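You operate a simulated robot arm through the tools that you are given. There is no shell and no other tool.

Carry out the task below with a simulated robot arm. There is one attempt and no reset: what you move stays moved.

## Task
Crank the wool back on to its roll and lower the black bar.
Fine: free the white lever to crank and set it to hold again.

The check looks at the end state, three seconds after you hand in, the way a careful person would. Anything else that was tipped, shoved, dropped, spilled or broken makes it a failure.

## Robot
A 7-joint arm with a two-finger parallel gripper, fixed in place. Base frame: the origin is on the floor under the middle of its stand, x ahead of it, y to its left, z up. Lengths are in m, angles in degrees, forces in N, time in s.
It reaches about 1.479 m from its shoulder. Its first joint turns from -166.0 to 166.0 degrees. Payload 4.4 kg.
Tool frame: the origin (TCP) lies between the finger pads and is the grasp point; the fingertips stand 0.023 m ahead of it; z points along the fingers, y is the line along which they close. The gripper opens to 0.094 m. The fingers are 0.038 m wide and 0.01 m thick; the gripper's body (0.054 by 0.096 m) begins 0.039 m behind the TCP.
Orientation is told as [roll, pitch, yaw] about the base's x, y, z axes, in that order, counted from this pose: with the fingers straight down and closing along the base's y, the tool's x points along the base's -x, its y along +y and its z along -z.

## Interface
- The arm moves only by the tool play_rows. Its argument "deltas" is a list of rows, each a list of 7 numbers: the shift along the base's x, y, z in mm, then the turn, a rotation vector about the base's x, y, z in degrees, then the finger opening in mm, from 0 to 94. In form: [[dx, dy, dz, ax, ay, az, grip], ...]. A call has 1 to 20 rows; each row is the pose to reach, as a shift and turn from the pose commanded when the call began. A row lasts 0.2 s, in which the tool goes at most 0.05 m and 8.6 degrees; a call with a longer step from one row to the next is refused whole, and so is a gripper value outside its range. Where a pose cannot be reached the arm comes as near as it can. A force on the tool above 70 N (or 10 N above the force at the start of the call, whichever is more), or a blocked arm, ends the call early, and 0.2 s more pass. Each finger travels about 0.072 m/s and halts on what it meets, pressing with about 38 N; the grip force reading is that of the motor and also rises with nothing between the fingers. The clock runs only during rows and for 0.2 s after the last one: add rows that repeat a pose to give the fingers time. The reply holds the time, the measured pose of the TCP, the force on the tool along the base axes, the opening and the grip force, in the units named above and with some noise, with the torque about the TCP (base axes, N m) and any sound that the robot's microphone picked up.
- Cameras (640 x 400 px; columns grow to the right, rows downward): "scene" is fixed at [0.3981, -0.6426, 1.2638]; the picture's right is [0.59, -0.81, 0.00], its down [-0.51, -0.37, -0.78] and it looks along [0.63, 0.46, -0.62] (base axes); focal length 239 px, centre (320, 200). "wrist" rides on the gripper at [0.086, 0.016, -0.074] in the tool frame; the picture's right is [-0.18, 0.98, 0.00], its down [-0.58, -0.11, -0.81] and it looks along [-0.79, -0.15, 0.59] (tool axes); focal length 243 px, centre (320, 200). There is no depth. A picture from a camera that has moved, and an enlarged one, comes with that camera's place and axes in the base frame and with its lens. The place of the scene camera against the robot may be out by one fixed shift of up to 0.012 m in any direction.
- capture(camera): a new picture of that camera. No time passes.
- inspect(camera, box): a new picture of the part [left, top, right, bottom] of that camera's present view, enlarged. No time passes.
- finish_job(): hands the job in; it is judged then, once.

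Nothing tells you positions but the pictures and the camera data. Unless the task says otherwise, let go and move clear before handing in.

The tools are called after "Emit:" as name(argument=value, ...) on one line, values as JSON. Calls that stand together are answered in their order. play_rows: Moves the arm, as the interface text tells. Its arguments: {"type":"object","properties":{"deltas":{"type":"array"}},"required":["deltas"]} The other tools are called the same way: capture (camera) takes a picture; inspect (camera, box) takes an enlarged picture of a part of a camera's view; finish_job () hands the job in.

At the start:

```text
time_s: 0.0
ee_pos: [0.8655, -0.06, 1.1063]
orientation: [-0.1, -0.1, -0.1]
force: [-0.9, -1.2, -0.4]
moment: [0.0, 0.02, 0.01]
gripper_width: 0.094
grasp_force: 0.1
```

scene: 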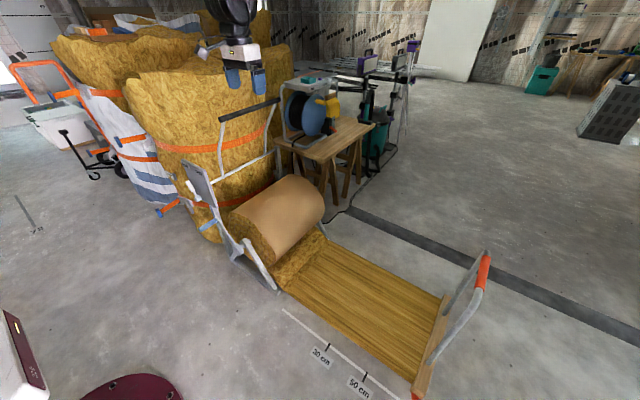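
wrist: 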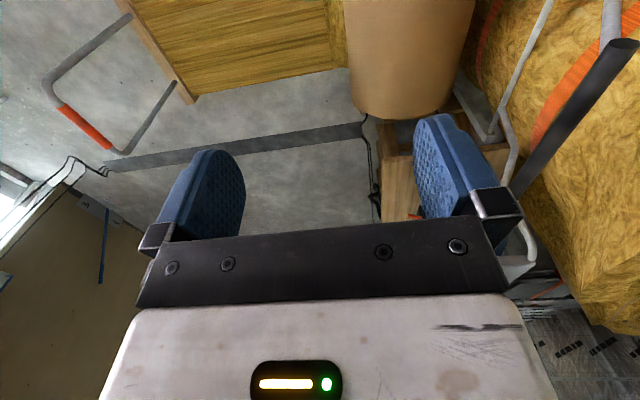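

I see a wool roll on a stand with wool drawn out along the floor, a black bar raised above the roll, and a table with a blue wheel. First I'll look closer at the parts before moving.

Emit:
inspect(camera="scene", box=[160, 60, 360, 300])

Emit:
inspect(camera="scene", box=[260, 60, 400, 150])

Emit:
inspect(camera="scene", box=[270, 220, 510, 400])

Emit:
capture(camera="wrist")

```text
1.67 times, centred on (260, 180) of scene
camera zoom: at [0.3981, -0.6426, 1.2638], right [0.59, -0.81, 0.0], down [-0.51, -0.37, -0.78], along [0.63, 0.46, -0.62], focal length 398 px, centre (420, 233)
```

zoom: 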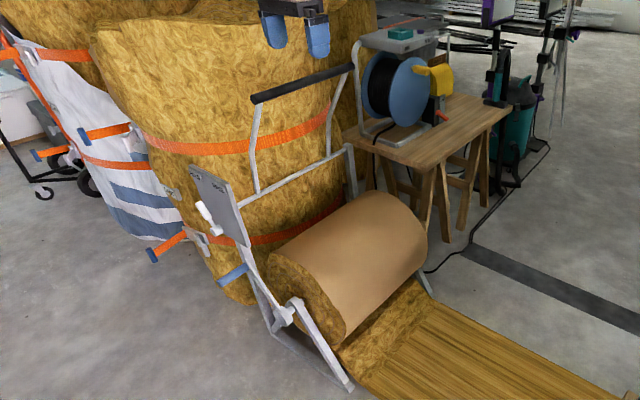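

```text
4.44 times, centred on (330, 105) of scene
camera zoom: at [0.3981, -0.6426, 1.2638], right [0.59, -0.81, 0.0], down [-0.51, -0.37, -0.78], along [0.63, 0.46, -0.62], focal length 1061 px, centre (276, 622)
```

zoom: 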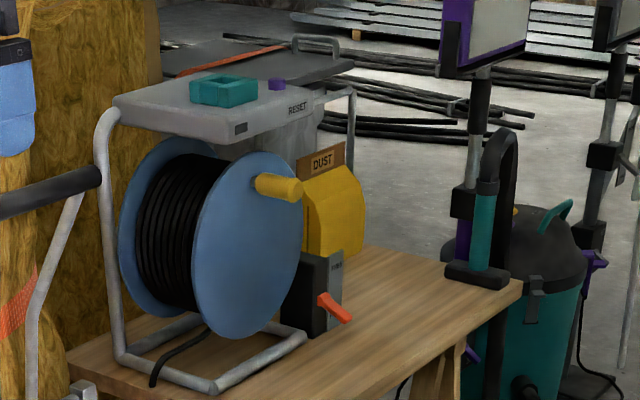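

```text
2.22 times, centred on (390, 310) of scene
camera zoom: at [0.3981, -0.6426, 1.2638], right [0.59, -0.81, 0.0], down [-0.51, -0.37, -0.78], along [0.63, 0.46, -0.62], focal length 530 px, centre (164, -44)
```

zoom: 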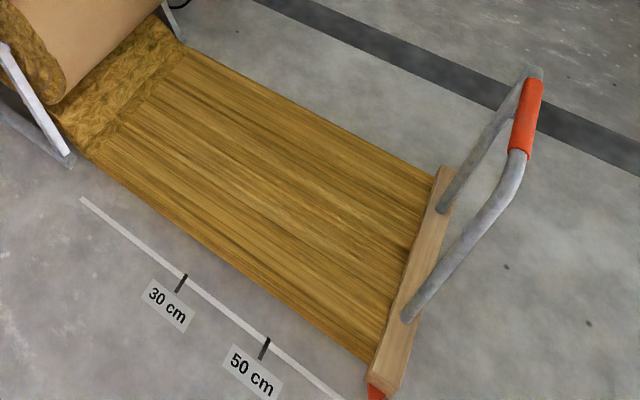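

```text
taken
camera wrist: at [0.7787, -0.0426, 1.1806], right [0.19, 0.98, 0.0], down [0.58, -0.11, 0.81], along [0.79, -0.15, -0.59], focal length 243 px, centre (320, 200)
```

wrist: 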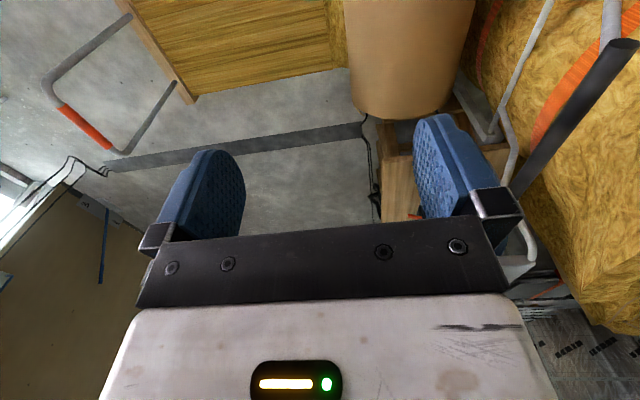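

The white lever seems to sit on a grey plate on the near side of the stand; I'll zoom in on that and the hub below it.

Emit:
inspect(camera="scene", box=[170, 140, 290, 220])

Emit:
inspect(camera="scene", box=[200, 210, 320, 300])

Emit:
inspect(camera="scene", box=[200, 80, 340, 190])

Emit:
inspect(camera="wrist", box=[320, 0, 640, 200])

```text
5.00 times, centred on (230, 180) of scene
camera zoom: at [0.3981, -0.6426, 1.2638], right [0.59, -0.81, 0.0], down [-0.51, -0.37, -0.78], along [0.63, 0.46, -0.62], focal length 1193 px, centre (770, 300)
```

zoom: 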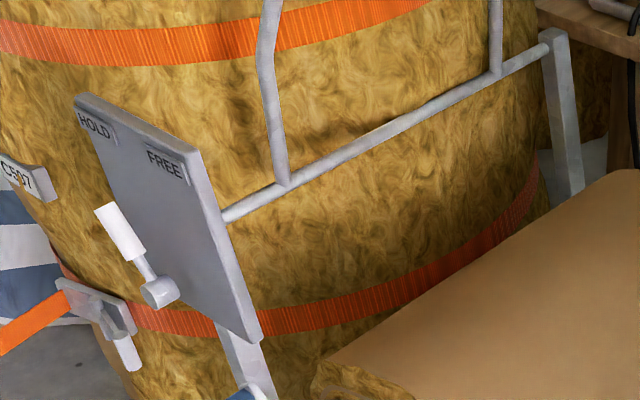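

```text
4.44 times, centred on (260, 255) of scene
camera zoom: at [0.3981, -0.6426, 1.2638], right [0.59, -0.81, 0.0], down [-0.51, -0.37, -0.78], along [0.63, 0.46, -0.62], focal length 1061 px, centre (587, -44)
```

zoom: 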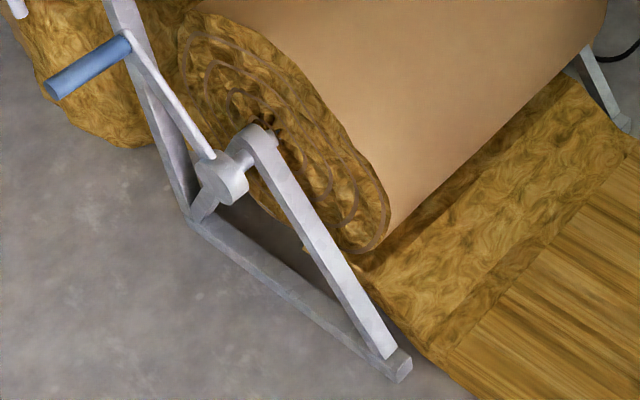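

```text
3.64 times, centred on (270, 135) of scene
camera zoom: at [0.3981, -0.6426, 1.2638], right [0.59, -0.81, 0.0], down [-0.51, -0.37, -0.78], along [0.63, 0.46, -0.62], focal length 868 px, centre (502, 436)
```

zoom: 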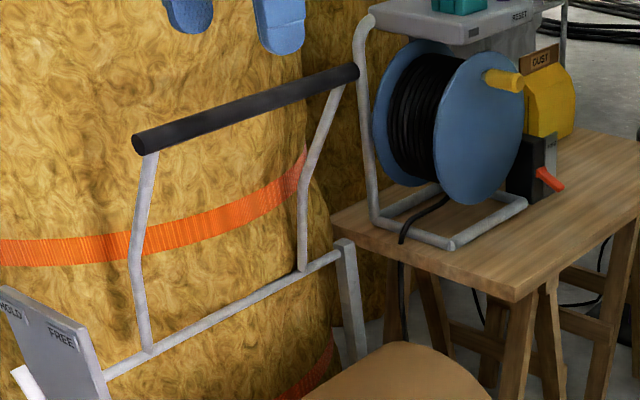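

```text
2.00 times, centred on (480, 100) of wrist
camera zoom: at [0.7787, -0.0426, 1.1806], right [0.19, 0.98, 0.0], down [0.58, -0.11, 0.81], along [0.79, -0.15, -0.59], focal length 485 px, centre (0, 400)
```

zoom: 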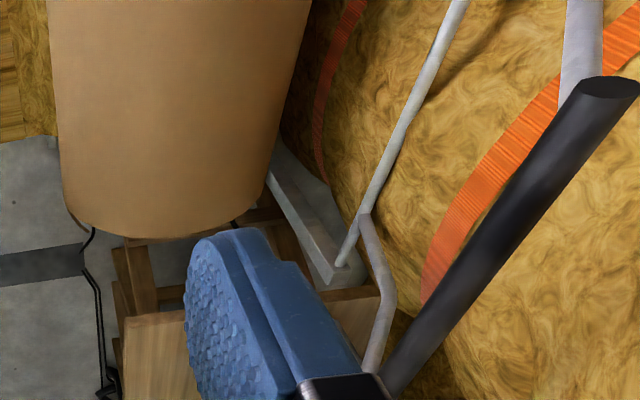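

The stand's crank (blue handle) faces the robot at about (0.74, 0.27, 0.46), its hub near (0.79, 0.16, 0.31); the HOLD/FREE plate with the white lever (now at HOLD) is at about x 0.83, y 0.3–0.5, z 0.48–0.70. The black bar is raised at about y 0.22, z 0.92. I'll back the arm off and tilt it forward to look closer with the wrist camera.

Emit:
play_rows(deltas=[[-35, 0, 0, 0, -5, 0, 94], [-70, 0, 0, 0, -10, 0, 94], [-105, 0, 0, 0, -15, 0, 94], [-140, 0, 0, 0, -20, 0, 94], [-175, 5, -10, 0, -25, 0, 94], [-210, 15, -30, 0, -30, 0, 94], [-245, 35, -60, 0, -35, 0, 94], [-280, 60, -90, 0, -40, 0, 94], [-310, 90, -120, 0, -45, 0, 94], [-330, 120, -150, 0, -45, 0, 94], [-340, 150, -180, 0, -45, 0, 94], [-345, 180, -215, 0, -45, 0, 94], [-345, 210, -250, 0, -45, 0, 94], [-345, 240, -290, 0, -45, 0, 94], [-345, 270, -330, 0, -45, 0, 94], [-345, 300, -370, 0, -45, 0, 94], [-345, 310, -410, 0, -45, 0, 94], [-345, 310, -450, 0, -45, 0, 94], [-345, 310, -450, 0, -45, 0, 94]])

Emit:
capture(camera="wrist")

Emit:
capture(camera="scene")

```text
refused: row 7 steps farther than a row can; nothing moved
```

```text
taken
camera wrist: at [0.7787, -0.0426, 1.1806], right [0.19, 0.98, 0.0], down [0.58, -0.11, 0.81], along [0.79, -0.15, -0.59], focal length 243 px, centre (320, 200)
```

wrist: 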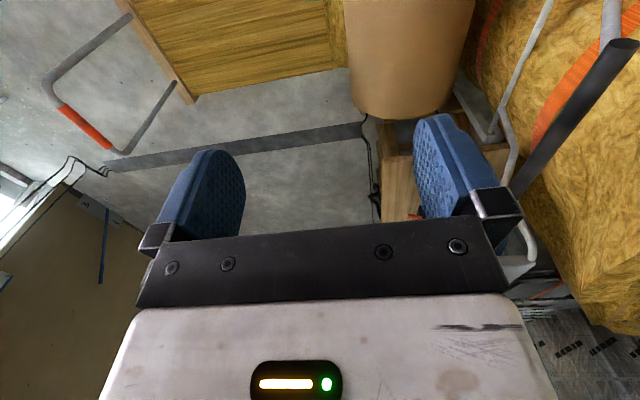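

```text
taken
```

scene: 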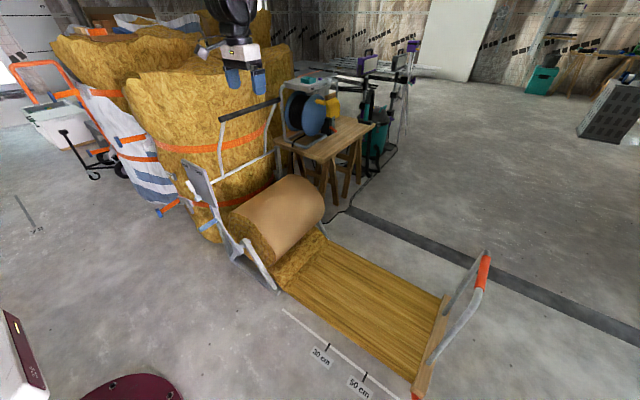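

The call was refused for a step that was too long, so nothing has changed. I'll back off again with shorter steps.

Emit:
play_rows(deltas=[[-35, 0, 0, 0, -5, 0, 94], [-70, 0, 0, 0, -10, 0, 94], [-105, 0, 0, 0, -15, 0, 94], [-140, 0, 0, 0, -20, 0, 94], [-175, 0, -10, 0, -25, 0, 94], [-210, 5, -25, 0, -30, 0, 94], [-245, 15, -45, 0, -35, 0, 94], [-275, 30, -70, 0, -40, 0, 94], [-300, 50, -100, 0, -45, 0, 94], [-315, 75, -135, 0, -45, 0, 94], [-325, 100, -170, 0, -45, 0, 94], [-335, 125, -205, 0, -45, 0, 94], [-340, 150, -240, 0, -45, 0, 94], [-345, 175, -275, 0, -45, 0, 94], [-345, 200, -310, 0, -45, 0, 94], [-345, 225, -345, 0, -45, 0, 94], [-345, 250, -380, 0, -45, 0, 94], [-345, 275, -415, 0, -45, 0, 94], [-345, 300, -440, 0, -45, 0, 94], [-345, 300, -440, 0, -45, 0, 94]])

Emit:
capture(camera="wrist")

Emit:
capture(camera="scene")

```text
time_s: 4.2
ee_pos: [0.5218, 0.2409, 0.6675]
orientation: [0.1, -45.1, -0.3]
force: [1.3, -0.1, 0.4]
moment: [-0.02, -0.02, 0.0]
gripper_width: 0.0941
grasp_force: 0.0
```

```text
taken
camera wrist: at [0.4085, 0.2579, 0.6579], right [0.13, 0.98, 0.13], down [-0.16, -0.11, 0.98], along [0.98, -0.15, 0.14], focal length 243 px, centre (320, 200)
```

wrist: 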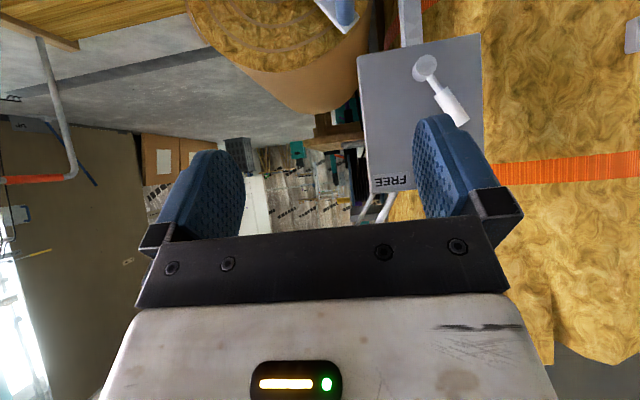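

```text
taken
```

scene: 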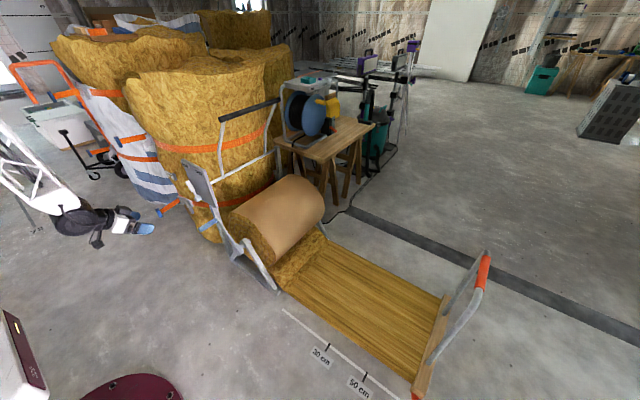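

The wrist camera (upside down) now shows the plate, the lever hub and the white lever. I'll enlarge to measure.

Emit:
inspect(camera="wrist", box=[340, 0, 540, 125])

Emit:
inspect(camera="wrist", box=[180, 0, 420, 120])

```text
3.20 times, centred on (440, 62) of wrist
camera zoom: at [0.4085, 0.2579, 0.6579], right [0.13, 0.98, 0.13], down [-0.16, -0.11, 0.98], along [0.98, -0.15, 0.14], focal length 776 px, centre (-64, 640)
```

zoom: 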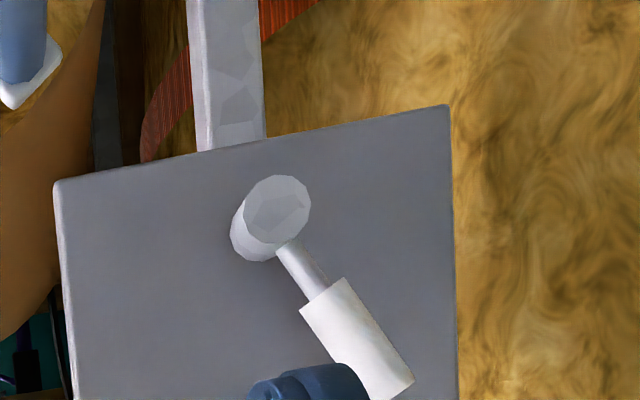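

```text
2.67 times, centred on (300, 60) of wrist
camera zoom: at [0.4085, 0.2579, 0.6579], right [0.13, 0.98, 0.13], down [-0.16, -0.11, 0.98], along [0.98, -0.15, 0.14], focal length 647 px, centre (373, 573)
```

zoom: 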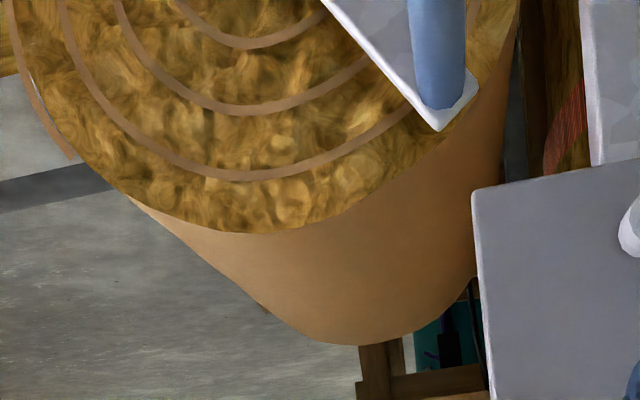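

Combining both cameras, the lever hub axis is at about y 0.371, z 0.541, its front at x 0.778. The white grip points about 30° towards +y (HOLD) and reaches a radius of about 0.09 m. I'll turn the tool horizontal and align it with the lever, staying in front of the plate.

Emit:
play_rows(deltas=[[8, 20, -8, 0, -6, 0, 94], [16, 40, -16, 0, -12, 0, 94], [24, 60, -24, 0, -18, 0, 94], [32, 85, -32, 0, -24, 0, 94], [40, 110, -40, 0, -30, 0, 94], [48, 135, -48, 0, -36, 0, 94], [56, 155, -56, 0, -42, 0, 94], [60, 166, -62, 0, -45, 0, 94], [60, 166, -62, 0, -45, 0, 94]])

Emit:
play_rows(deltas=[[0, 0, 0, -7.5, 0, 0, 94], [0, 0, 0, -15, 0, 0, 94], [0, 0, 0, -22.5, 0, 0, 94], [0, 0, 0, -30, 0, 0, 94], [0, 0, 0, -30, 0, 0, 94]])

Emit:
capture(camera="wrist")

Emit:
capture(camera="scene")

```text
time_s: 6.2
ee_pos: [0.5807, 0.4079, 0.6046]
orientation: [148.4, -89.8, -148.7]
force: [0.8, 0.3, -0.1]
moment: [0.01, 0.0, 0.03]
gripper_width: 0.094
grasp_force: 0.0
```

```text
time_s: 7.4
ee_pos: [0.5817, 0.406, 0.6054]
orientation: [-90.2, -59.9, 90.2]
force: [-0.2, 0.2, 0.1]
moment: [0.01, 0.0, -0.02]
gripper_width: 0.0941
grasp_force: 0.2
```

```text
taken
camera wrist: at [0.5069, 0.3783, 0.5212], right [0.0, 0.94, -0.33], down [-0.81, 0.2, 0.56], along [0.59, 0.27, 0.76], focal length 243 px, centre (320, 200)
```

wrist: 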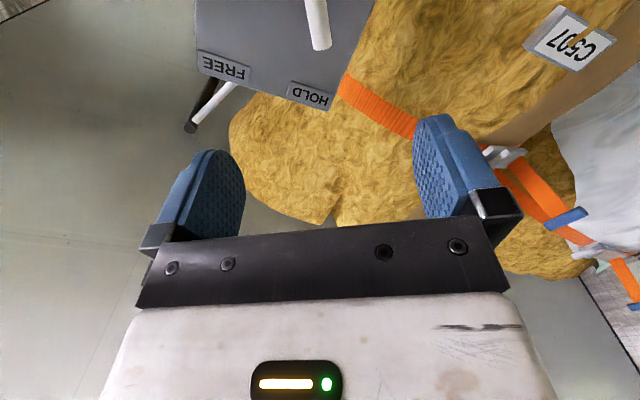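

```text
taken
```

scene: 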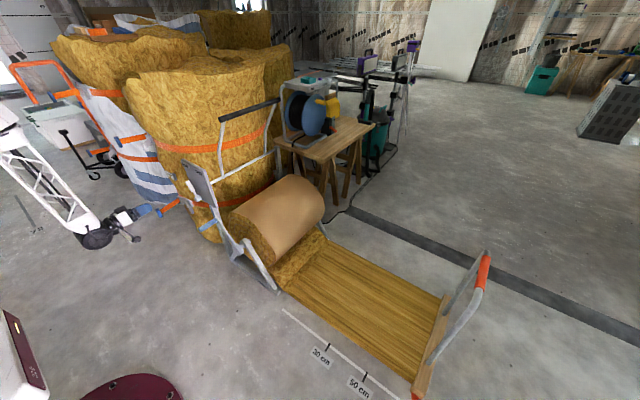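

The lever tip lies on the tool's axis in the wrist view, and the HOLD and FREE labels are symmetric about the hub. I'll advance to straddle the lever, with the tips kept off the plate, then close on it.

Emit:
play_rows(deltas=[[40, 0, 0, 0, 0, 0, 94], [80, 0, 0, 0, 0, 0, 94], [115, 0, 0, 0, 0, 0, 94], [145, 0, 0, 0, 0, 0, 94], [165, 0, 0, 0, 0, 0, 94], [180, 0, 0, 0, 0, 0, 94], [190, 0, 0, 0, 0, 0, 94], [190, 0, 0, 0, 0, 0, 94]])

Emit:
capture(camera="wrist")

Emit:
inspect(camera="scene", box=[120, 120, 320, 260])

```text
time_s: 9.2
ee_pos: [0.771, 0.4059, 0.6051]
orientation: [-90.2, -60.1, 90.2]
force: [-0.3, -0.2, 0.2]
moment: [-0.01, 0.02, 0.01]
gripper_width: 0.0939
grasp_force: 0.0
```

```text
taken
camera wrist: at [0.6963, 0.3779, 0.5212], right [0.0, 0.94, -0.33], down [-0.81, 0.2, 0.56], along [0.59, 0.27, 0.76], focal length 243 px, centre (320, 200)
```

wrist: 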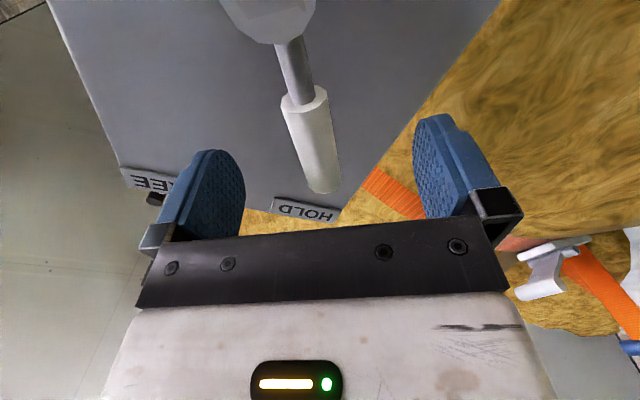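

```text
2.86 times, centred on (220, 190) of scene
camera zoom: at [0.3981, -0.6426, 1.2638], right [0.59, -0.81, 0.0], down [-0.51, -0.37, -0.78], along [0.63, 0.46, -0.62], focal length 682 px, centre (606, 229)
```

zoom: 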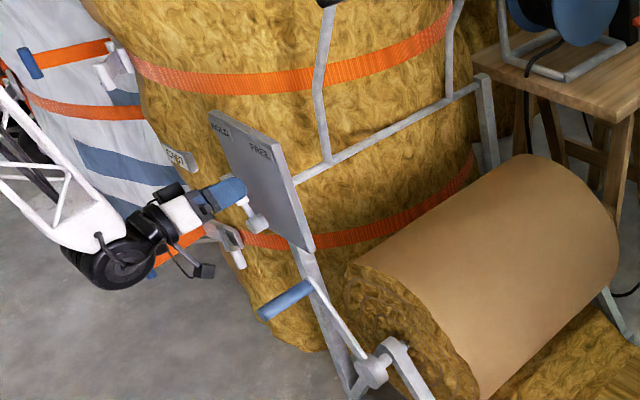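

The lever grip (tip at about x 0.783, y 0.414, z 0.619) lies between the pads. I'll close on it.

Emit:
play_rows(deltas=[[4, 0, 0, 0, 0, 0, 60], [4, 0, 0, 0, 0, 0, 30], [4, 0, 0, 0, 0, 0, 15], [4, 0, 0, 0, 0, 0, 10], [4, 0, 0, 0, 0, 0, 10]])

Emit:
capture(camera="wrist")

```text
time_s: 10.4
ee_pos: [0.7742, 0.4065, 0.6041]
orientation: [-90.3, -60.1, 90.2]
force: [-2.8, -23.3, 16.9]
moment: [-0.37, -0.36, -0.46]
gripper_width: 0.0226
grasp_force: 14.0
```

```text
taken
camera wrist: at [0.7, 0.3776, 0.5211], right [0.0, 0.94, -0.33], down [-0.81, 0.2, 0.56], along [0.59, 0.27, 0.76], focal length 243 px, centre (320, 200)
```

wrist: 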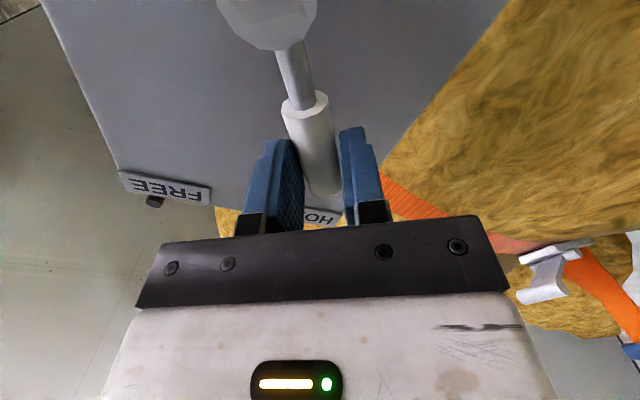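

The lever is gripped (opening 22.6 mm). I'll swing it in an arc about the hub towards FREE, first half way, and watch the forces.

Emit:
play_rows(deltas=[[4, -6.7, 3.4, 6, 0, 0, 8], [4, -13.8, 6.0, 12, 0, 0, 8], [4, -21.1, 7.9, 18, 0, 0, 8], [4, -28.5, 9.0, 24, 0, 0, 8], [4, -36.0, 9.4, 30, 0, 0, 8]])

Emit:
capture(camera="wrist")

```text
time_s: 11.6
ee_pos: [0.7782, 0.3718, 0.6132]
orientation: [124.6, -89.9, -124.8]
force: [-28.2, -22.8, 17.6]
moment: [-1.55, 0.03, -0.45]
gripper_width: 0.0205
grasp_force: 46.0
```

```text
taken
camera wrist: at [0.7038, 0.3878, 0.5262], right [0.0, 0.98, 0.19], down [-0.81, -0.11, 0.58], along [0.59, -0.15, 0.79], focal length 243 px, centre (320, 200)
```

wrist: 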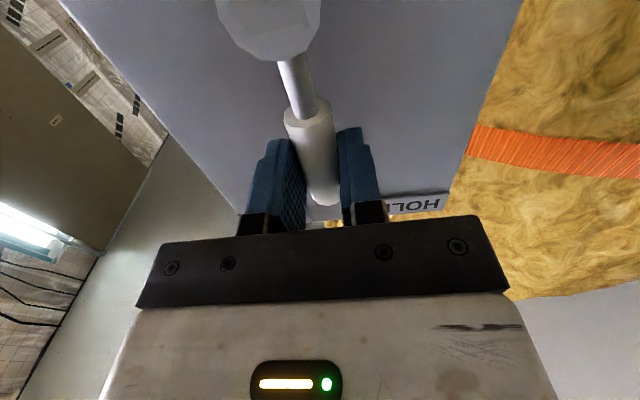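

The lever follows. The fingertips are just touching the plate (I moved 4 mm too far in), so I'll ease back a few mm and go on to FREE.

Emit:
play_rows(deltas=[[-6, 0, 0, 0, 0, 0, 8], [-6, -7.5, -0.5, 6, 0, 0, 8], [-6, -14.9, -1.7, 12, 0, 0, 8], [-6, -22.2, -3.7, 18, 0, 0, 8], [-6, -29.2, -6.4, 24, 0, 0, 8], [-6, -35.9, -9.9, 30, 0, 0, 8]])

Emit:
capture(camera="wrist")

Emit:
inspect(camera="scene", box=[120, 120, 320, 260])

```text
time_s: 13.0
ee_pos: [0.7724, 0.3353, 0.6058]
orientation: [90.2, -59.8, -90.4]
force: [13.1, -10.8, 14.3]
moment: [-0.33, -1.11, -0.66]
gripper_width: 0.0209
grasp_force: 45.1
```

```text
taken
camera wrist: at [0.6985, 0.3934, 0.538], right [0.0, 0.76, 0.65], down [-0.81, -0.38, 0.45], along [0.59, -0.53, 0.61], focal length 243 px, centre (320, 200)
```

wrist: 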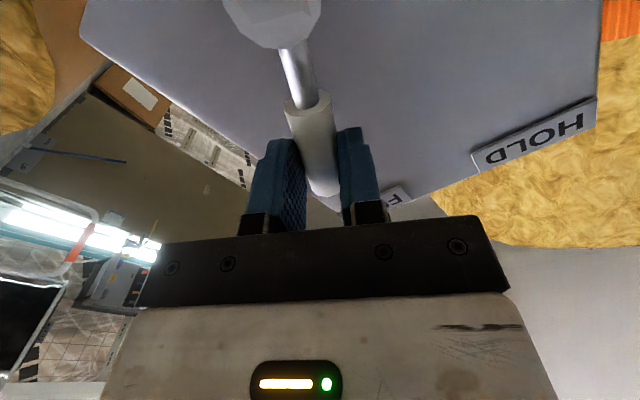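

```text
2.86 times, centred on (220, 190) of scene
camera zoom: at [0.3981, -0.6426, 1.2638], right [0.59, -0.81, 0.0], down [-0.51, -0.37, -0.78], along [0.63, 0.46, -0.62], focal length 682 px, centre (606, 229)
```

zoom: 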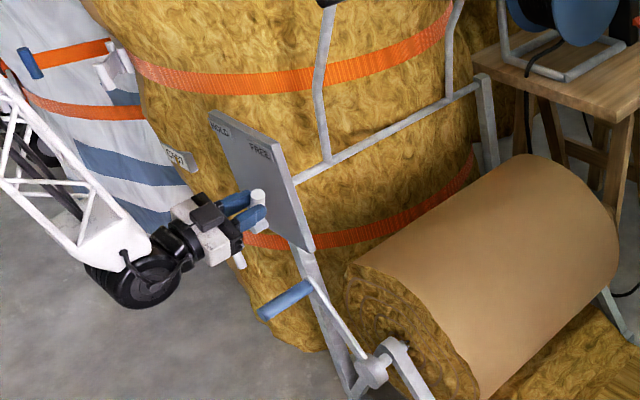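

The lever now stands on the FREE side at about -30°. I'll nudge it a few degrees more to feel for the stop.

Emit:
play_rows(deltas=[[0, -2.2, -1.3, 2, 0, 0, 8], [0, -4.3, -2.7, 4, 0, 0, 8], [0, -4.3, -2.7, 4, 0, 0, 8]])

Emit:
capture(camera="wrist")

```text
time_s: 13.7
ee_pos: [0.7735, 0.3342, 0.6059]
orientation: [90.6, -55.8, -90.3]
force: [-22.0, 12.6, 16.0]
moment: [-1.69, -0.72, 0.13]
gripper_width: 0.0231
grasp_force: 44.8
stopped in row 3: the force on the tool passed its limit at 74 N (the readings are from after the stop); the commanded pose is now the measured one
```

```text
taken
camera wrist: at [0.6984, 0.3972, 0.5409], right [-0.01, 0.71, 0.7], down [-0.81, -0.42, 0.42], along [0.59, -0.57, 0.58], focal length 243 px, centre (320, 200)
```

wrist: 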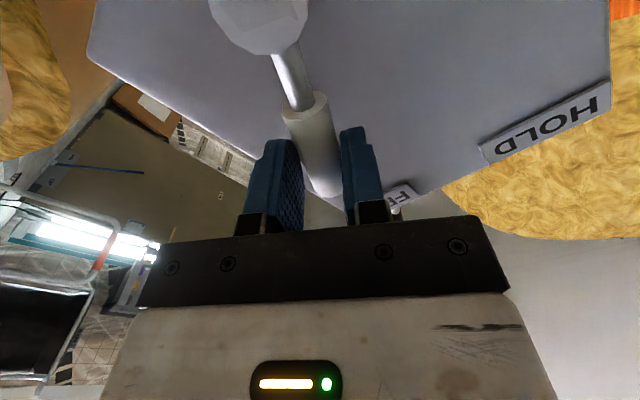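

The lever is against its stop at FREE. I'll let go and back straight out.

Emit:
play_rows(deltas=[[0, 0, 0, 0, 0, 0, 30], [0, 0, 0, 0, 0, 0, 60], [0, 0, 0, 0, 0, 0, 80], [-10, 0, 0, 0, 0, 0, 80], [-40, 0, 0, 0, 0, 0, 80], [-80, 0, 0, 0, 0, 0, 80], [-120, 0, 0, 0, 0, 0, 80], [-160, 0, 0, 0, 0, 0, 80], [-200, 0, 0, 0, 0, 0, 80], [-240, 0, 0, 0, 0, 0, 80]])

Emit:
capture(camera="wrist")

Emit:
inspect(camera="scene", box=[170, 140, 290, 220])

```text
time_s: 15.9
ee_pos: [0.5338, 0.3334, 0.6053]
orientation: [90.5, -55.7, -90.2]
force: [0.1, -0.1, 0.5]
moment: [0.0, 0.02, 0.02]
gripper_width: 0.0801
grasp_force: 0.1
```

```text
taken
camera wrist: at [0.4602, 0.3959, 0.5414], right [-0.01, 0.71, 0.7], down [-0.81, -0.42, 0.42], along [0.59, -0.57, 0.57], focal length 243 px, centre (320, 200)
```

wrist: 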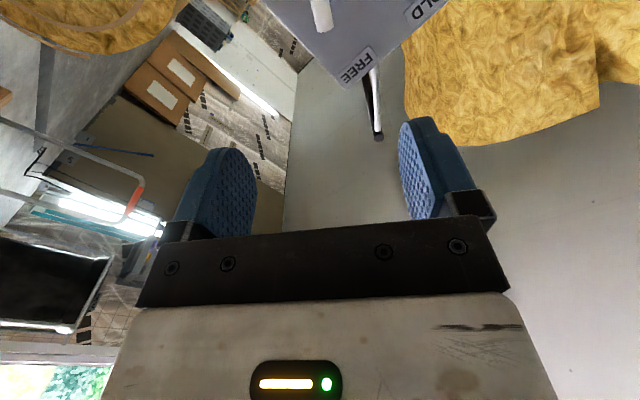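

```text
5.00 times, centred on (230, 180) of scene
camera zoom: at [0.3981, -0.6426, 1.2638], right [0.59, -0.81, 0.0], down [-0.51, -0.37, -0.78], along [0.63, 0.46, -0.62], focal length 1193 px, centre (770, 300)
```

zoom: 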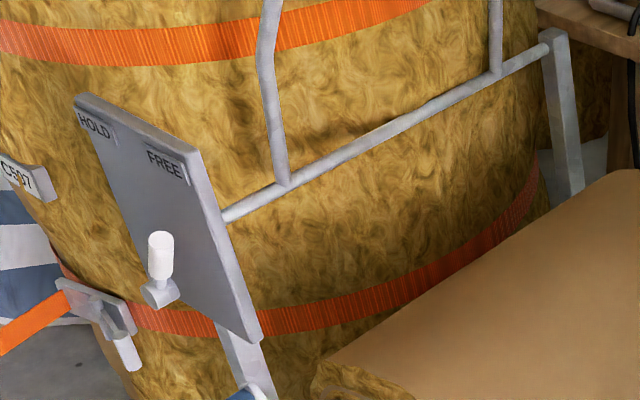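

The lever now points to FREE. Next I'll turn the tool back to a 45° forward-down tilt and look at the crank handle.

Emit:
play_rows(deltas=[[0, -13, 0, -7, 0, 0, 80], [0, -26, 0, -14, 0, 0, 80], [0, -40, 0, -21, 0, 0, 80], [0, -53, 0, -28, 0, 0, 80], [0, -66, 0, -34.3, 0, 0, 80], [0, -66, 0, -34.3, 0, 0, 80]])

Emit:
play_rows(deltas=[[0, 0, 0, 0, 7.5, 0, 80], [0, 0, 0, 0, 15, 0, 80], [0, 0, 0, 0, 22.5, 0, 80], [0, 0, 0, 0, 30, 0, 80], [0, 0, 0, 0, 37.5, 0, 80], [0, 0, 0, 0, 45, 0, 80], [0, 0, 0, 0, 45, 0, 80]])

Emit:
capture(camera="wrist")

```text
time_s: 17.3
ee_pos: [0.532, 0.2673, 0.6032]
orientation: [-126.8, -89.8, 127.2]
force: [0.2, -1.1, 0.0]
moment: [0.01, 0.0, 0.01]
gripper_width: 0.08
grasp_force: 0.0
```

```text
time_s: 18.9
ee_pos: [0.5318, 0.2686, 0.6045]
orientation: [0.1, -45.1, 0.1]
force: [0.4, 0.0, 0.4]
moment: [0.0, -0.03, 0.01]
gripper_width: 0.0798
grasp_force: 0.1
```

```text
taken
camera wrist: at [0.4189, 0.2849, 0.5947], right [0.13, 0.98, 0.13], down [-0.16, -0.11, 0.98], along [0.98, -0.14, 0.14], focal length 243 px, centre (320, 200)
```

wrist: 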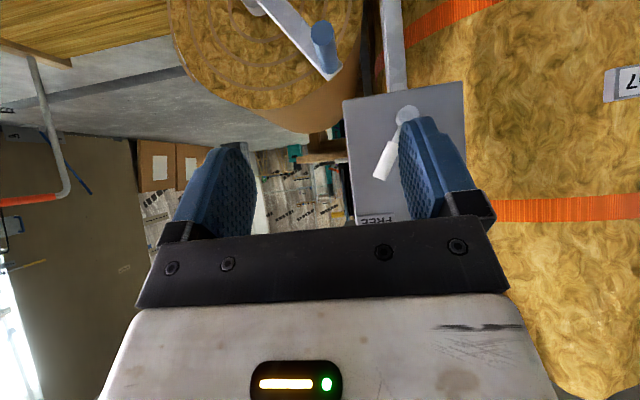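

Emit:
inspect(camera="wrist", box=[220, 0, 380, 100])

```text
4.00 times, centred on (300, 50) of wrist
camera zoom: at [0.4189, 0.2849, 0.5947], right [0.13, 0.98, 0.13], down [-0.16, -0.11, 0.98], along [0.98, -0.14, 0.14], focal length 970 px, centre (400, 800)
```

zoom: 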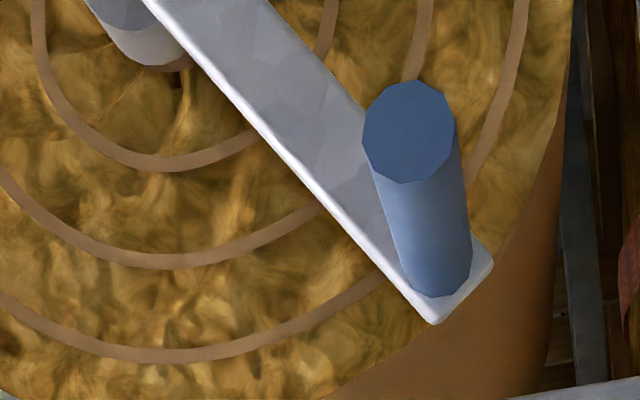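

The handle runs along x from about 0.69 to 0.776 at y 0.268, z 0.461, with a diameter of 26 mm. I'll lower the camera to see the crank hub and fix the turning centre.

Emit:
play_rows(deltas=[[0, -20, -40, 0, 0, 0, 80], [0, -40, -80, 0, 0, 0, 80], [0, -60, -120, 0, 0, 0, 80], [0, -80, -160, 0, 0, 0, 80], [0, -80, -190, 0, 0, 0, 80], [0, -80, -190, 0, 0, 0, 80]])

Emit:
capture(camera="wrist")

Emit:
inspect(camera="wrist", box=[220, 0, 420, 150])

```text
time_s: 20.3
ee_pos: [0.5324, 0.1877, 0.4141]
orientation: [0.2, -45.1, 0.1]
force: [-0.7, 1.3, 0.3]
moment: [0.01, 0.0, 0.03]
gripper_width: 0.0799
grasp_force: 0.0
```

```text
taken
camera wrist: at [0.4201, 0.2039, 0.4046], right [0.13, 0.98, 0.13], down [-0.16, -0.11, 0.98], along [0.98, -0.14, 0.14], focal length 243 px, centre (320, 200)
```

wrist: 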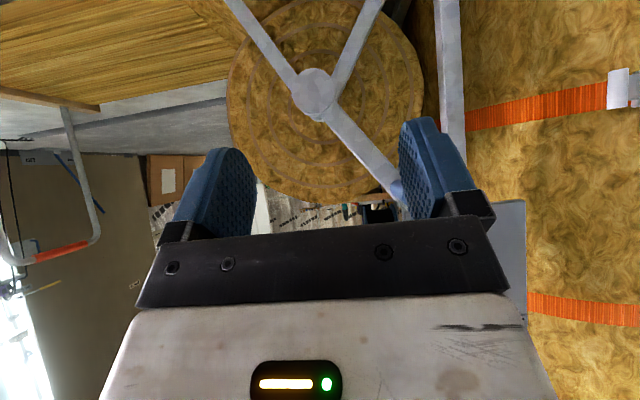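

```text
2.67 times, centred on (320, 75) of wrist
camera zoom: at [0.4201, 0.2039, 0.4046], right [0.13, 0.98, 0.13], down [-0.16, -0.11, 0.98], along [0.98, -0.14, 0.14], focal length 647 px, centre (320, 533)
```

zoom: 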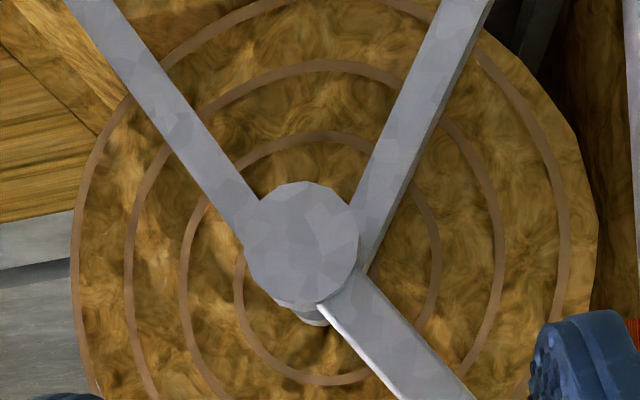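

Crank centre is about y 0.160, z 0.304, so the handle radius is about 0.19 m. The wool leaves the roll at the bottom, so winding in means turning the top of the crank towards -y. I'll approach the handle along the tool axis at 45° and grip it.

Emit:
play_rows(deltas=[[0, 20, 40, 0, 0, 0, 80], [0, 40, 80, 0, 0, 0, 80], [5, 60, 120, 0, 0, 0, 80], [20, 80, 150, 0, 0, 0, 80], [55, 80, 160, 0, 0, 0, 80], [85, 80, 155, 0, 0, 0, 80], [105, 80, 132, 0, 0, 0, 80], [125, 80, 111, 0, 0, 0, 80], [145, 80, 91, 0, 0, 0, 80], [165, 80, 71, 0, 0, 0, 80], [183, 80, 53, 0, 0, 0, 80], [183, 80, 53, 0, 0, 0, 80]])

Emit:
capture(camera="wrist")

Emit:
inspect(camera="scene", box=[140, 160, 320, 300])

```text
time_s: 22.9
ee_pos: [0.7155, 0.2668, 0.4668]
orientation: [0.2, -45.2, 0.1]
force: [0.0, -0.4, -0.1]
moment: [0.02, -0.01, 0.01]
gripper_width: 0.08
grasp_force: 0.1
```

```text
taken
camera wrist: at [0.602, 0.2833, 0.4578], right [0.13, 0.98, 0.13], down [-0.16, -0.11, 0.98], along [0.98, -0.14, 0.14], focal length 243 px, centre (320, 200)
```

wrist: 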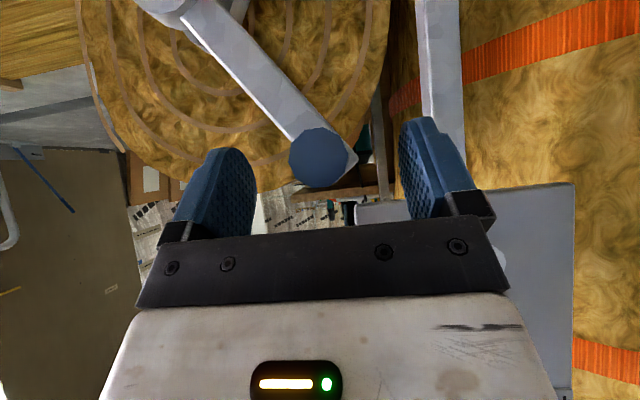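

```text
2.86 times, centred on (230, 230) of scene
camera zoom: at [0.3981, -0.6426, 1.2638], right [0.59, -0.81, 0.0], down [-0.51, -0.37, -0.78], along [0.63, 0.46, -0.62], focal length 682 px, centre (577, 114)
```

zoom: 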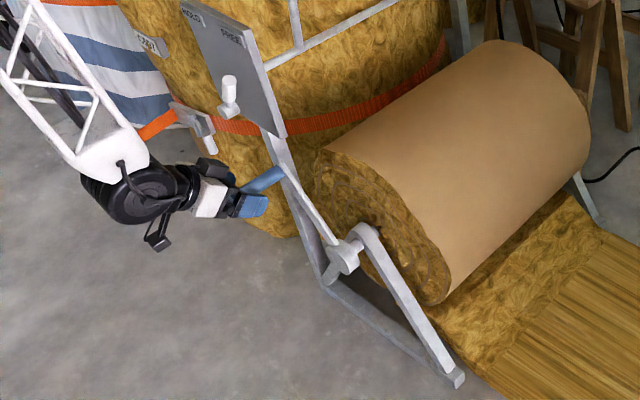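

The handle (front at about x 0.705, axis y 0.269, z 0.454) is between the pads. I'll go a little deeper and close.

Emit:
play_rows(deltas=[[8, 1, -4, 0, 0, 0, 80], [16, 2, -9, 0, 0, 0, 80], [16, 2, -9, 0, 0, 0, 50], [16, 2, -9, 0, 0, 0, 25], [16, 2, -9, 0, 0, 0, 15], [16, 2, -9, 0, 0, 0, 10], [16, 2, -9, 0, 0, 0, 10]])

Emit:
capture(camera="wrist")

```text
time_s: 24.5
ee_pos: [0.7317, 0.2692, 0.4574]
orientation: [0.2, -45.1, 0.1]
force: [5.5, -17.5, 0.5]
moment: [-0.02, -0.13, -1.75]
gripper_width: 0.0261
grasp_force: 45.2
```

```text
taken
camera wrist: at [0.619, 0.2854, 0.4482], right [0.13, 0.98, 0.13], down [-0.16, -0.11, 0.98], along [0.98, -0.15, 0.14], focal length 243 px, centre (320, 200)
```

wrist: 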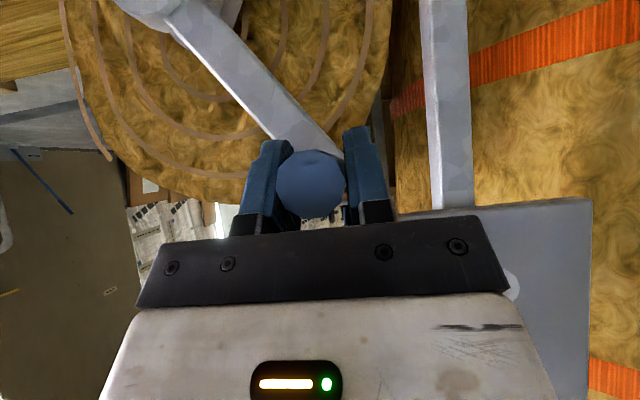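

The handle is gripped (26 mm). I'll turn the crank 16° in the winding direction and check the forces, the wool and the board.

Emit:
play_rows(deltas=[[0, -10.9, 7.2, 0, 0, 0, 8], [0, -22.4, 13.7, 0, 0, 0, 8], [0, -34.2, 19.3, 0, 0, 0, 8], [0, -46.4, 24.1, 0, 0, 0, 8], [0, -46.4, 24.1, 0, 0, 0, 8]])

Emit:
capture(camera="wrist")

Emit:
capture(camera="scene")

```text
time_s: 25.7
ee_pos: [0.7334, 0.2235, 0.4818]
orientation: [0.2, -45.2, 0.1]
force: [8.6, 7.8, 3.7]
moment: [0.44, 0.99, -1.59]
gripper_width: 0.0259
grasp_force: 45.1
```

```text
taken
camera wrist: at [0.6192, 0.2397, 0.4724], right [0.13, 0.98, 0.13], down [-0.16, -0.11, 0.98], along [0.98, -0.14, 0.15], focal length 243 px, centre (320, 200)
```

wrist: 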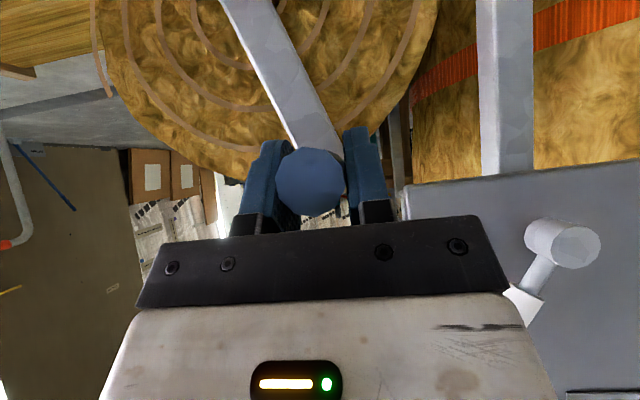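

```text
taken
```

scene: 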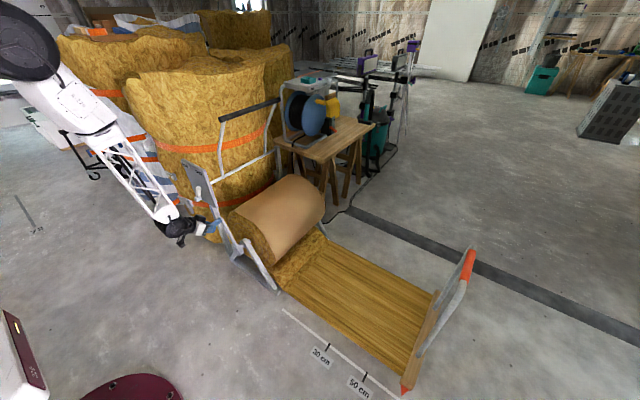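

Cranking works with small forces: the board has moved about 4 cm in. I'll carry on over the top.

Emit:
play_rows(deltas=[[0, -23.6, 6.7, 0, 0, 0, 8], [0, -49.6, 10.3, 0, 0, 0, 8], [0, -75.8, 10.3, 0, 0, 0, 8], [0, -101.8, 6.7, 0, 0, 0, 8], [0, -127, -0.5, 0, 0, 0, 8], [0, -151, -11.2, 0, 0, 0, 8], [0, -173.2, -25.1, 0, 0, 0, 8], [0, -193.3, -42, 0, 0, 0, 8], [0, -193.3, -42, 0, 0, 0, 8]])

Emit:
capture(camera="wrist")

Emit:
capture(camera="scene")

```text
time_s: 27.7
ee_pos: [0.7322, 0.0306, 0.4401]
orientation: [0.2, -45.1, 0.0]
force: [-1.2, 3.6, -1.7]
moment: [0.37, 0.47, -1.62]
gripper_width: 0.0259
grasp_force: 44.9
```

```text
taken
camera wrist: at [0.6186, 0.0467, 0.43], right [0.13, 0.98, 0.13], down [-0.16, -0.11, 0.98], along [0.98, -0.14, 0.14], focal length 243 px, centre (320, 200)
```

wrist: 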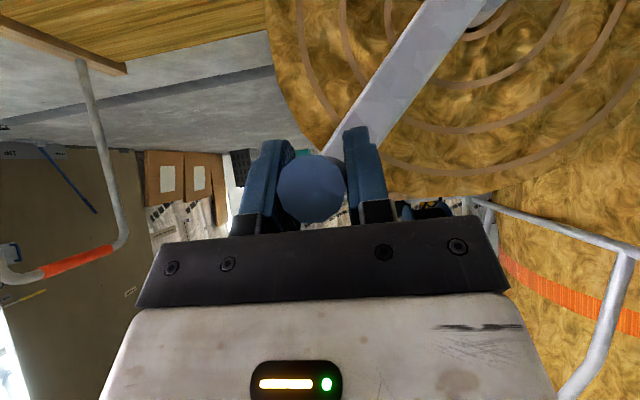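

```text
taken
```

scene: 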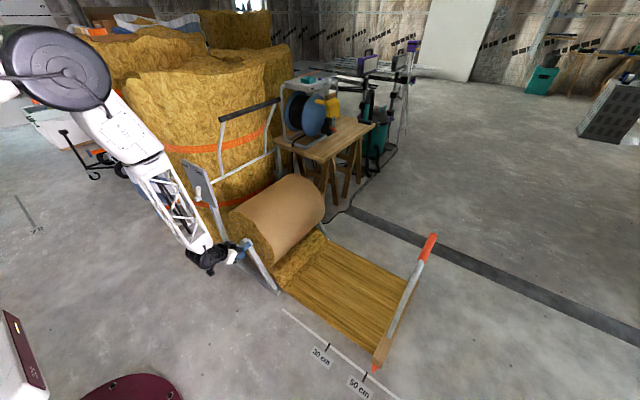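

Smooth so far, and the board is near the 55 cm mark. I'll continue down the -y side.

Emit:
play_rows(deltas=[[0, -17.5, -19.5, 0, 0, 0, 8], [0, -32.2, -41.2, 0, 0, 0, 8], [0, -43.7, -64.8, 0, 0, 0, 8], [0, -51.8, -89.7, 0, 0, 0, 8], [0, -56.4, -115.5, 0, 0, 0, 8], [0, -57.3, -141.8, 0, 0, 0, 8], [0, -54.5, -167.8, 0, 0, 0, 8], [0, -48.2, -193.3, 0, 0, 0, 8], [0, -38.4, -217.6, 0, 0, 0, 8], [0, -38.4, -217.6, 0, 0, 0, 8]])

Emit:
capture(camera="wrist")

Emit:
capture(camera="scene")

```text
time_s: 29.1
ee_pos: [0.7324, -0.028, 0.3066]
orientation: [0.2, -45.3, -0.1]
force: [-50.1, -11.0, 90.1]
moment: [-0.62, 1.65, -1.52]
gripper_width: 0.0294
grasp_force: 23.8
stopped in row 7: the force on the tool passed its limit at 210 N (the readings are from after the stop); the commanded pose is now the measured one
```

```text
taken
camera wrist: at [0.6191, -0.011, 0.2966], right [0.13, 0.98, 0.13], down [-0.17, -0.11, 0.98], along [0.98, -0.15, 0.15], focal length 243 px, centre (320, 200)
```

wrist: 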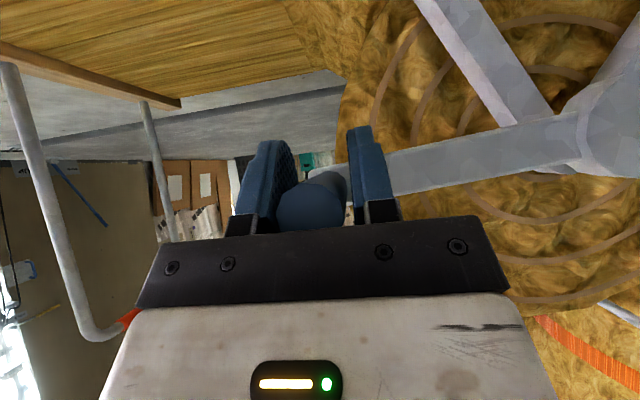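

```text
taken
```

scene: 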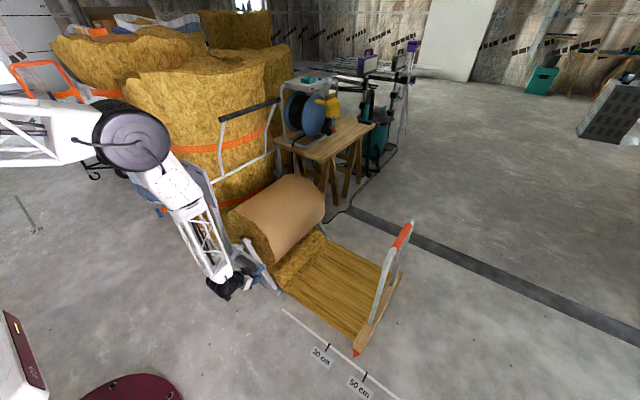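

Something resisted (210 N), and the handle has slipped towards the palm. I'll look closely at the lever, the gripper and the board before doing anything else.

Emit:
inspect(camera="scene", box=[150, 150, 310, 250])

Emit:
inspect(camera="scene", box=[190, 220, 310, 310])

Emit:
inspect(camera="scene", box=[280, 200, 440, 380])

Emit:
inspect(camera="wrist", box=[200, 80, 520, 280])

```text
4.00 times, centred on (230, 200) of scene
camera zoom: at [0.3981, -0.6426, 1.2638], right [0.59, -0.81, 0.0], down [-0.51, -0.37, -0.78], along [0.63, 0.46, -0.62], focal length 954 px, centre (680, 200)
```

zoom: 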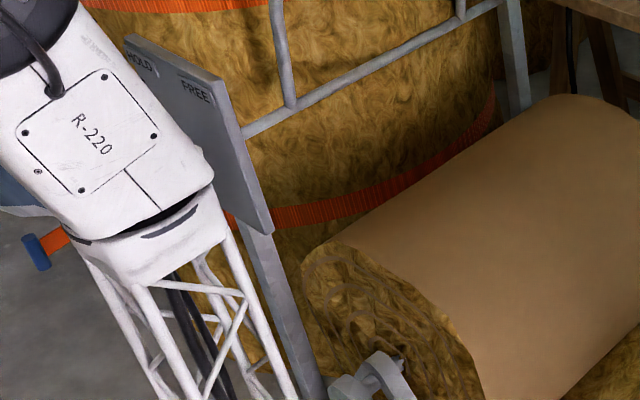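

```text
4.44 times, centred on (250, 265) of scene
camera zoom: at [0.3981, -0.6426, 1.2638], right [0.59, -0.81, 0.0], down [-0.51, -0.37, -0.78], along [0.63, 0.46, -0.62], focal length 1061 px, centre (631, -89)
```

zoom: 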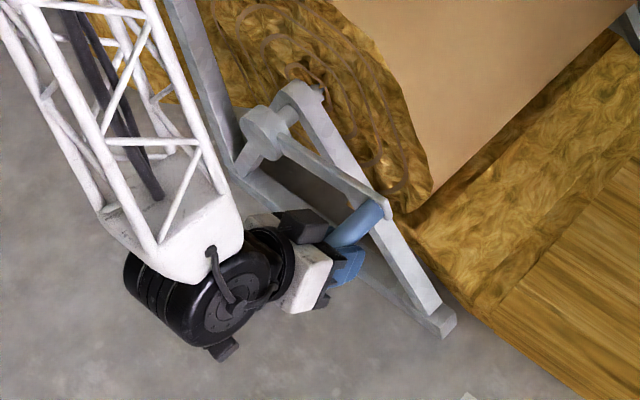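

```text
2.22 times, centred on (360, 290) of scene
camera zoom: at [0.3981, -0.6426, 1.2638], right [0.59, -0.81, 0.0], down [-0.51, -0.37, -0.78], along [0.63, 0.46, -0.62], focal length 530 px, centre (231, 0)
```

zoom: 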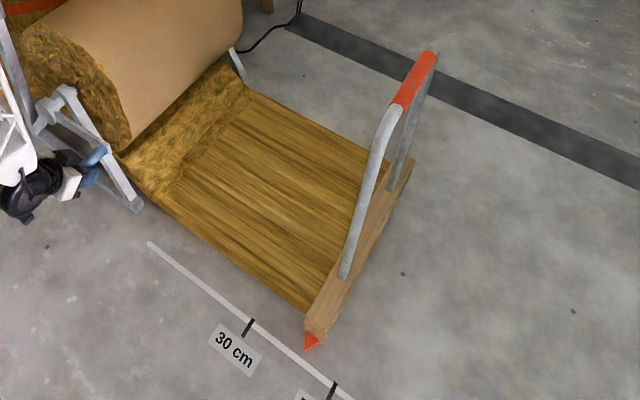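

```text
2.00 times, centred on (360, 180) of wrist
camera zoom: at [0.6191, -0.011, 0.2966], right [0.13, 0.98, 0.13], down [-0.17, -0.11, 0.98], along [0.98, -0.15, 0.15], focal length 485 px, centre (240, 240)
```

zoom: 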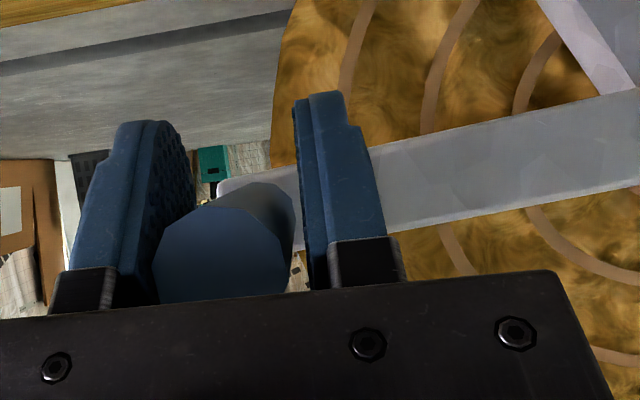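

The handle sits near the palm and the crank seems to have resisted at about a quarter turn past the top. I'll relax by opening slightly and lifting to re-centre, then check the forces.

Emit:
play_rows(deltas=[[0, 0, 2, 0, 0, 0, 34], [-2, 0, 6, 0, 0, 0, 36], [-4, 0, 8, 0, 0, 0, 36], [-4, 0, 8, 0, 0, 0, 36]])

Emit:
capture(camera="wrist")

Emit:
capture(camera="scene")

```text
time_s: 30.1
ee_pos: [0.7289, -0.0279, 0.3118]
orientation: [0.2, -45.3, -0.1]
force: [0.2, -0.3, 0.6]
moment: [-0.03, -0.03, 0.02]
gripper_width: 0.0359
grasp_force: 0.1
```

```text
taken
camera wrist: at [0.6159, -0.0106, 0.3029], right [0.13, 0.98, 0.13], down [-0.16, -0.11, 0.98], along [0.98, -0.15, 0.15], focal length 243 px, centre (320, 200)
```

wrist: 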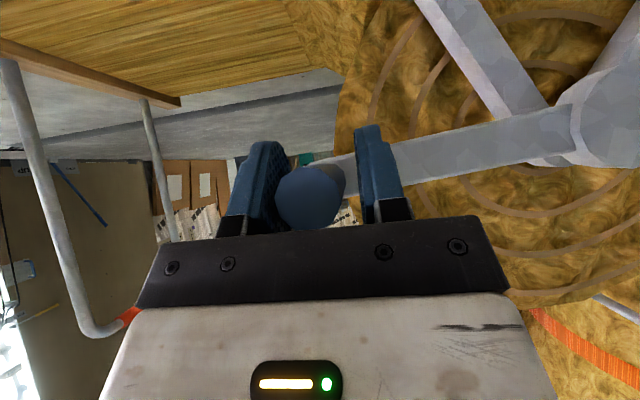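

```text
taken
```

scene: 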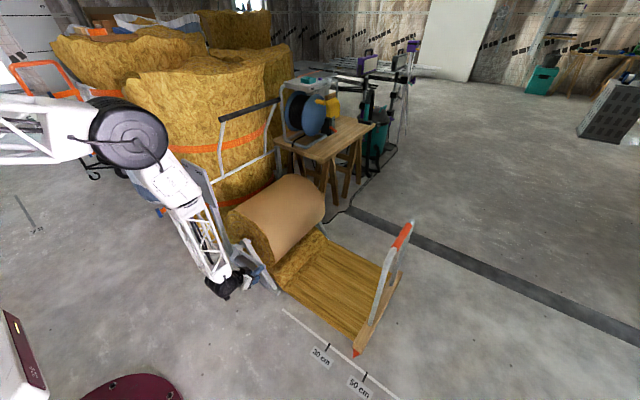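

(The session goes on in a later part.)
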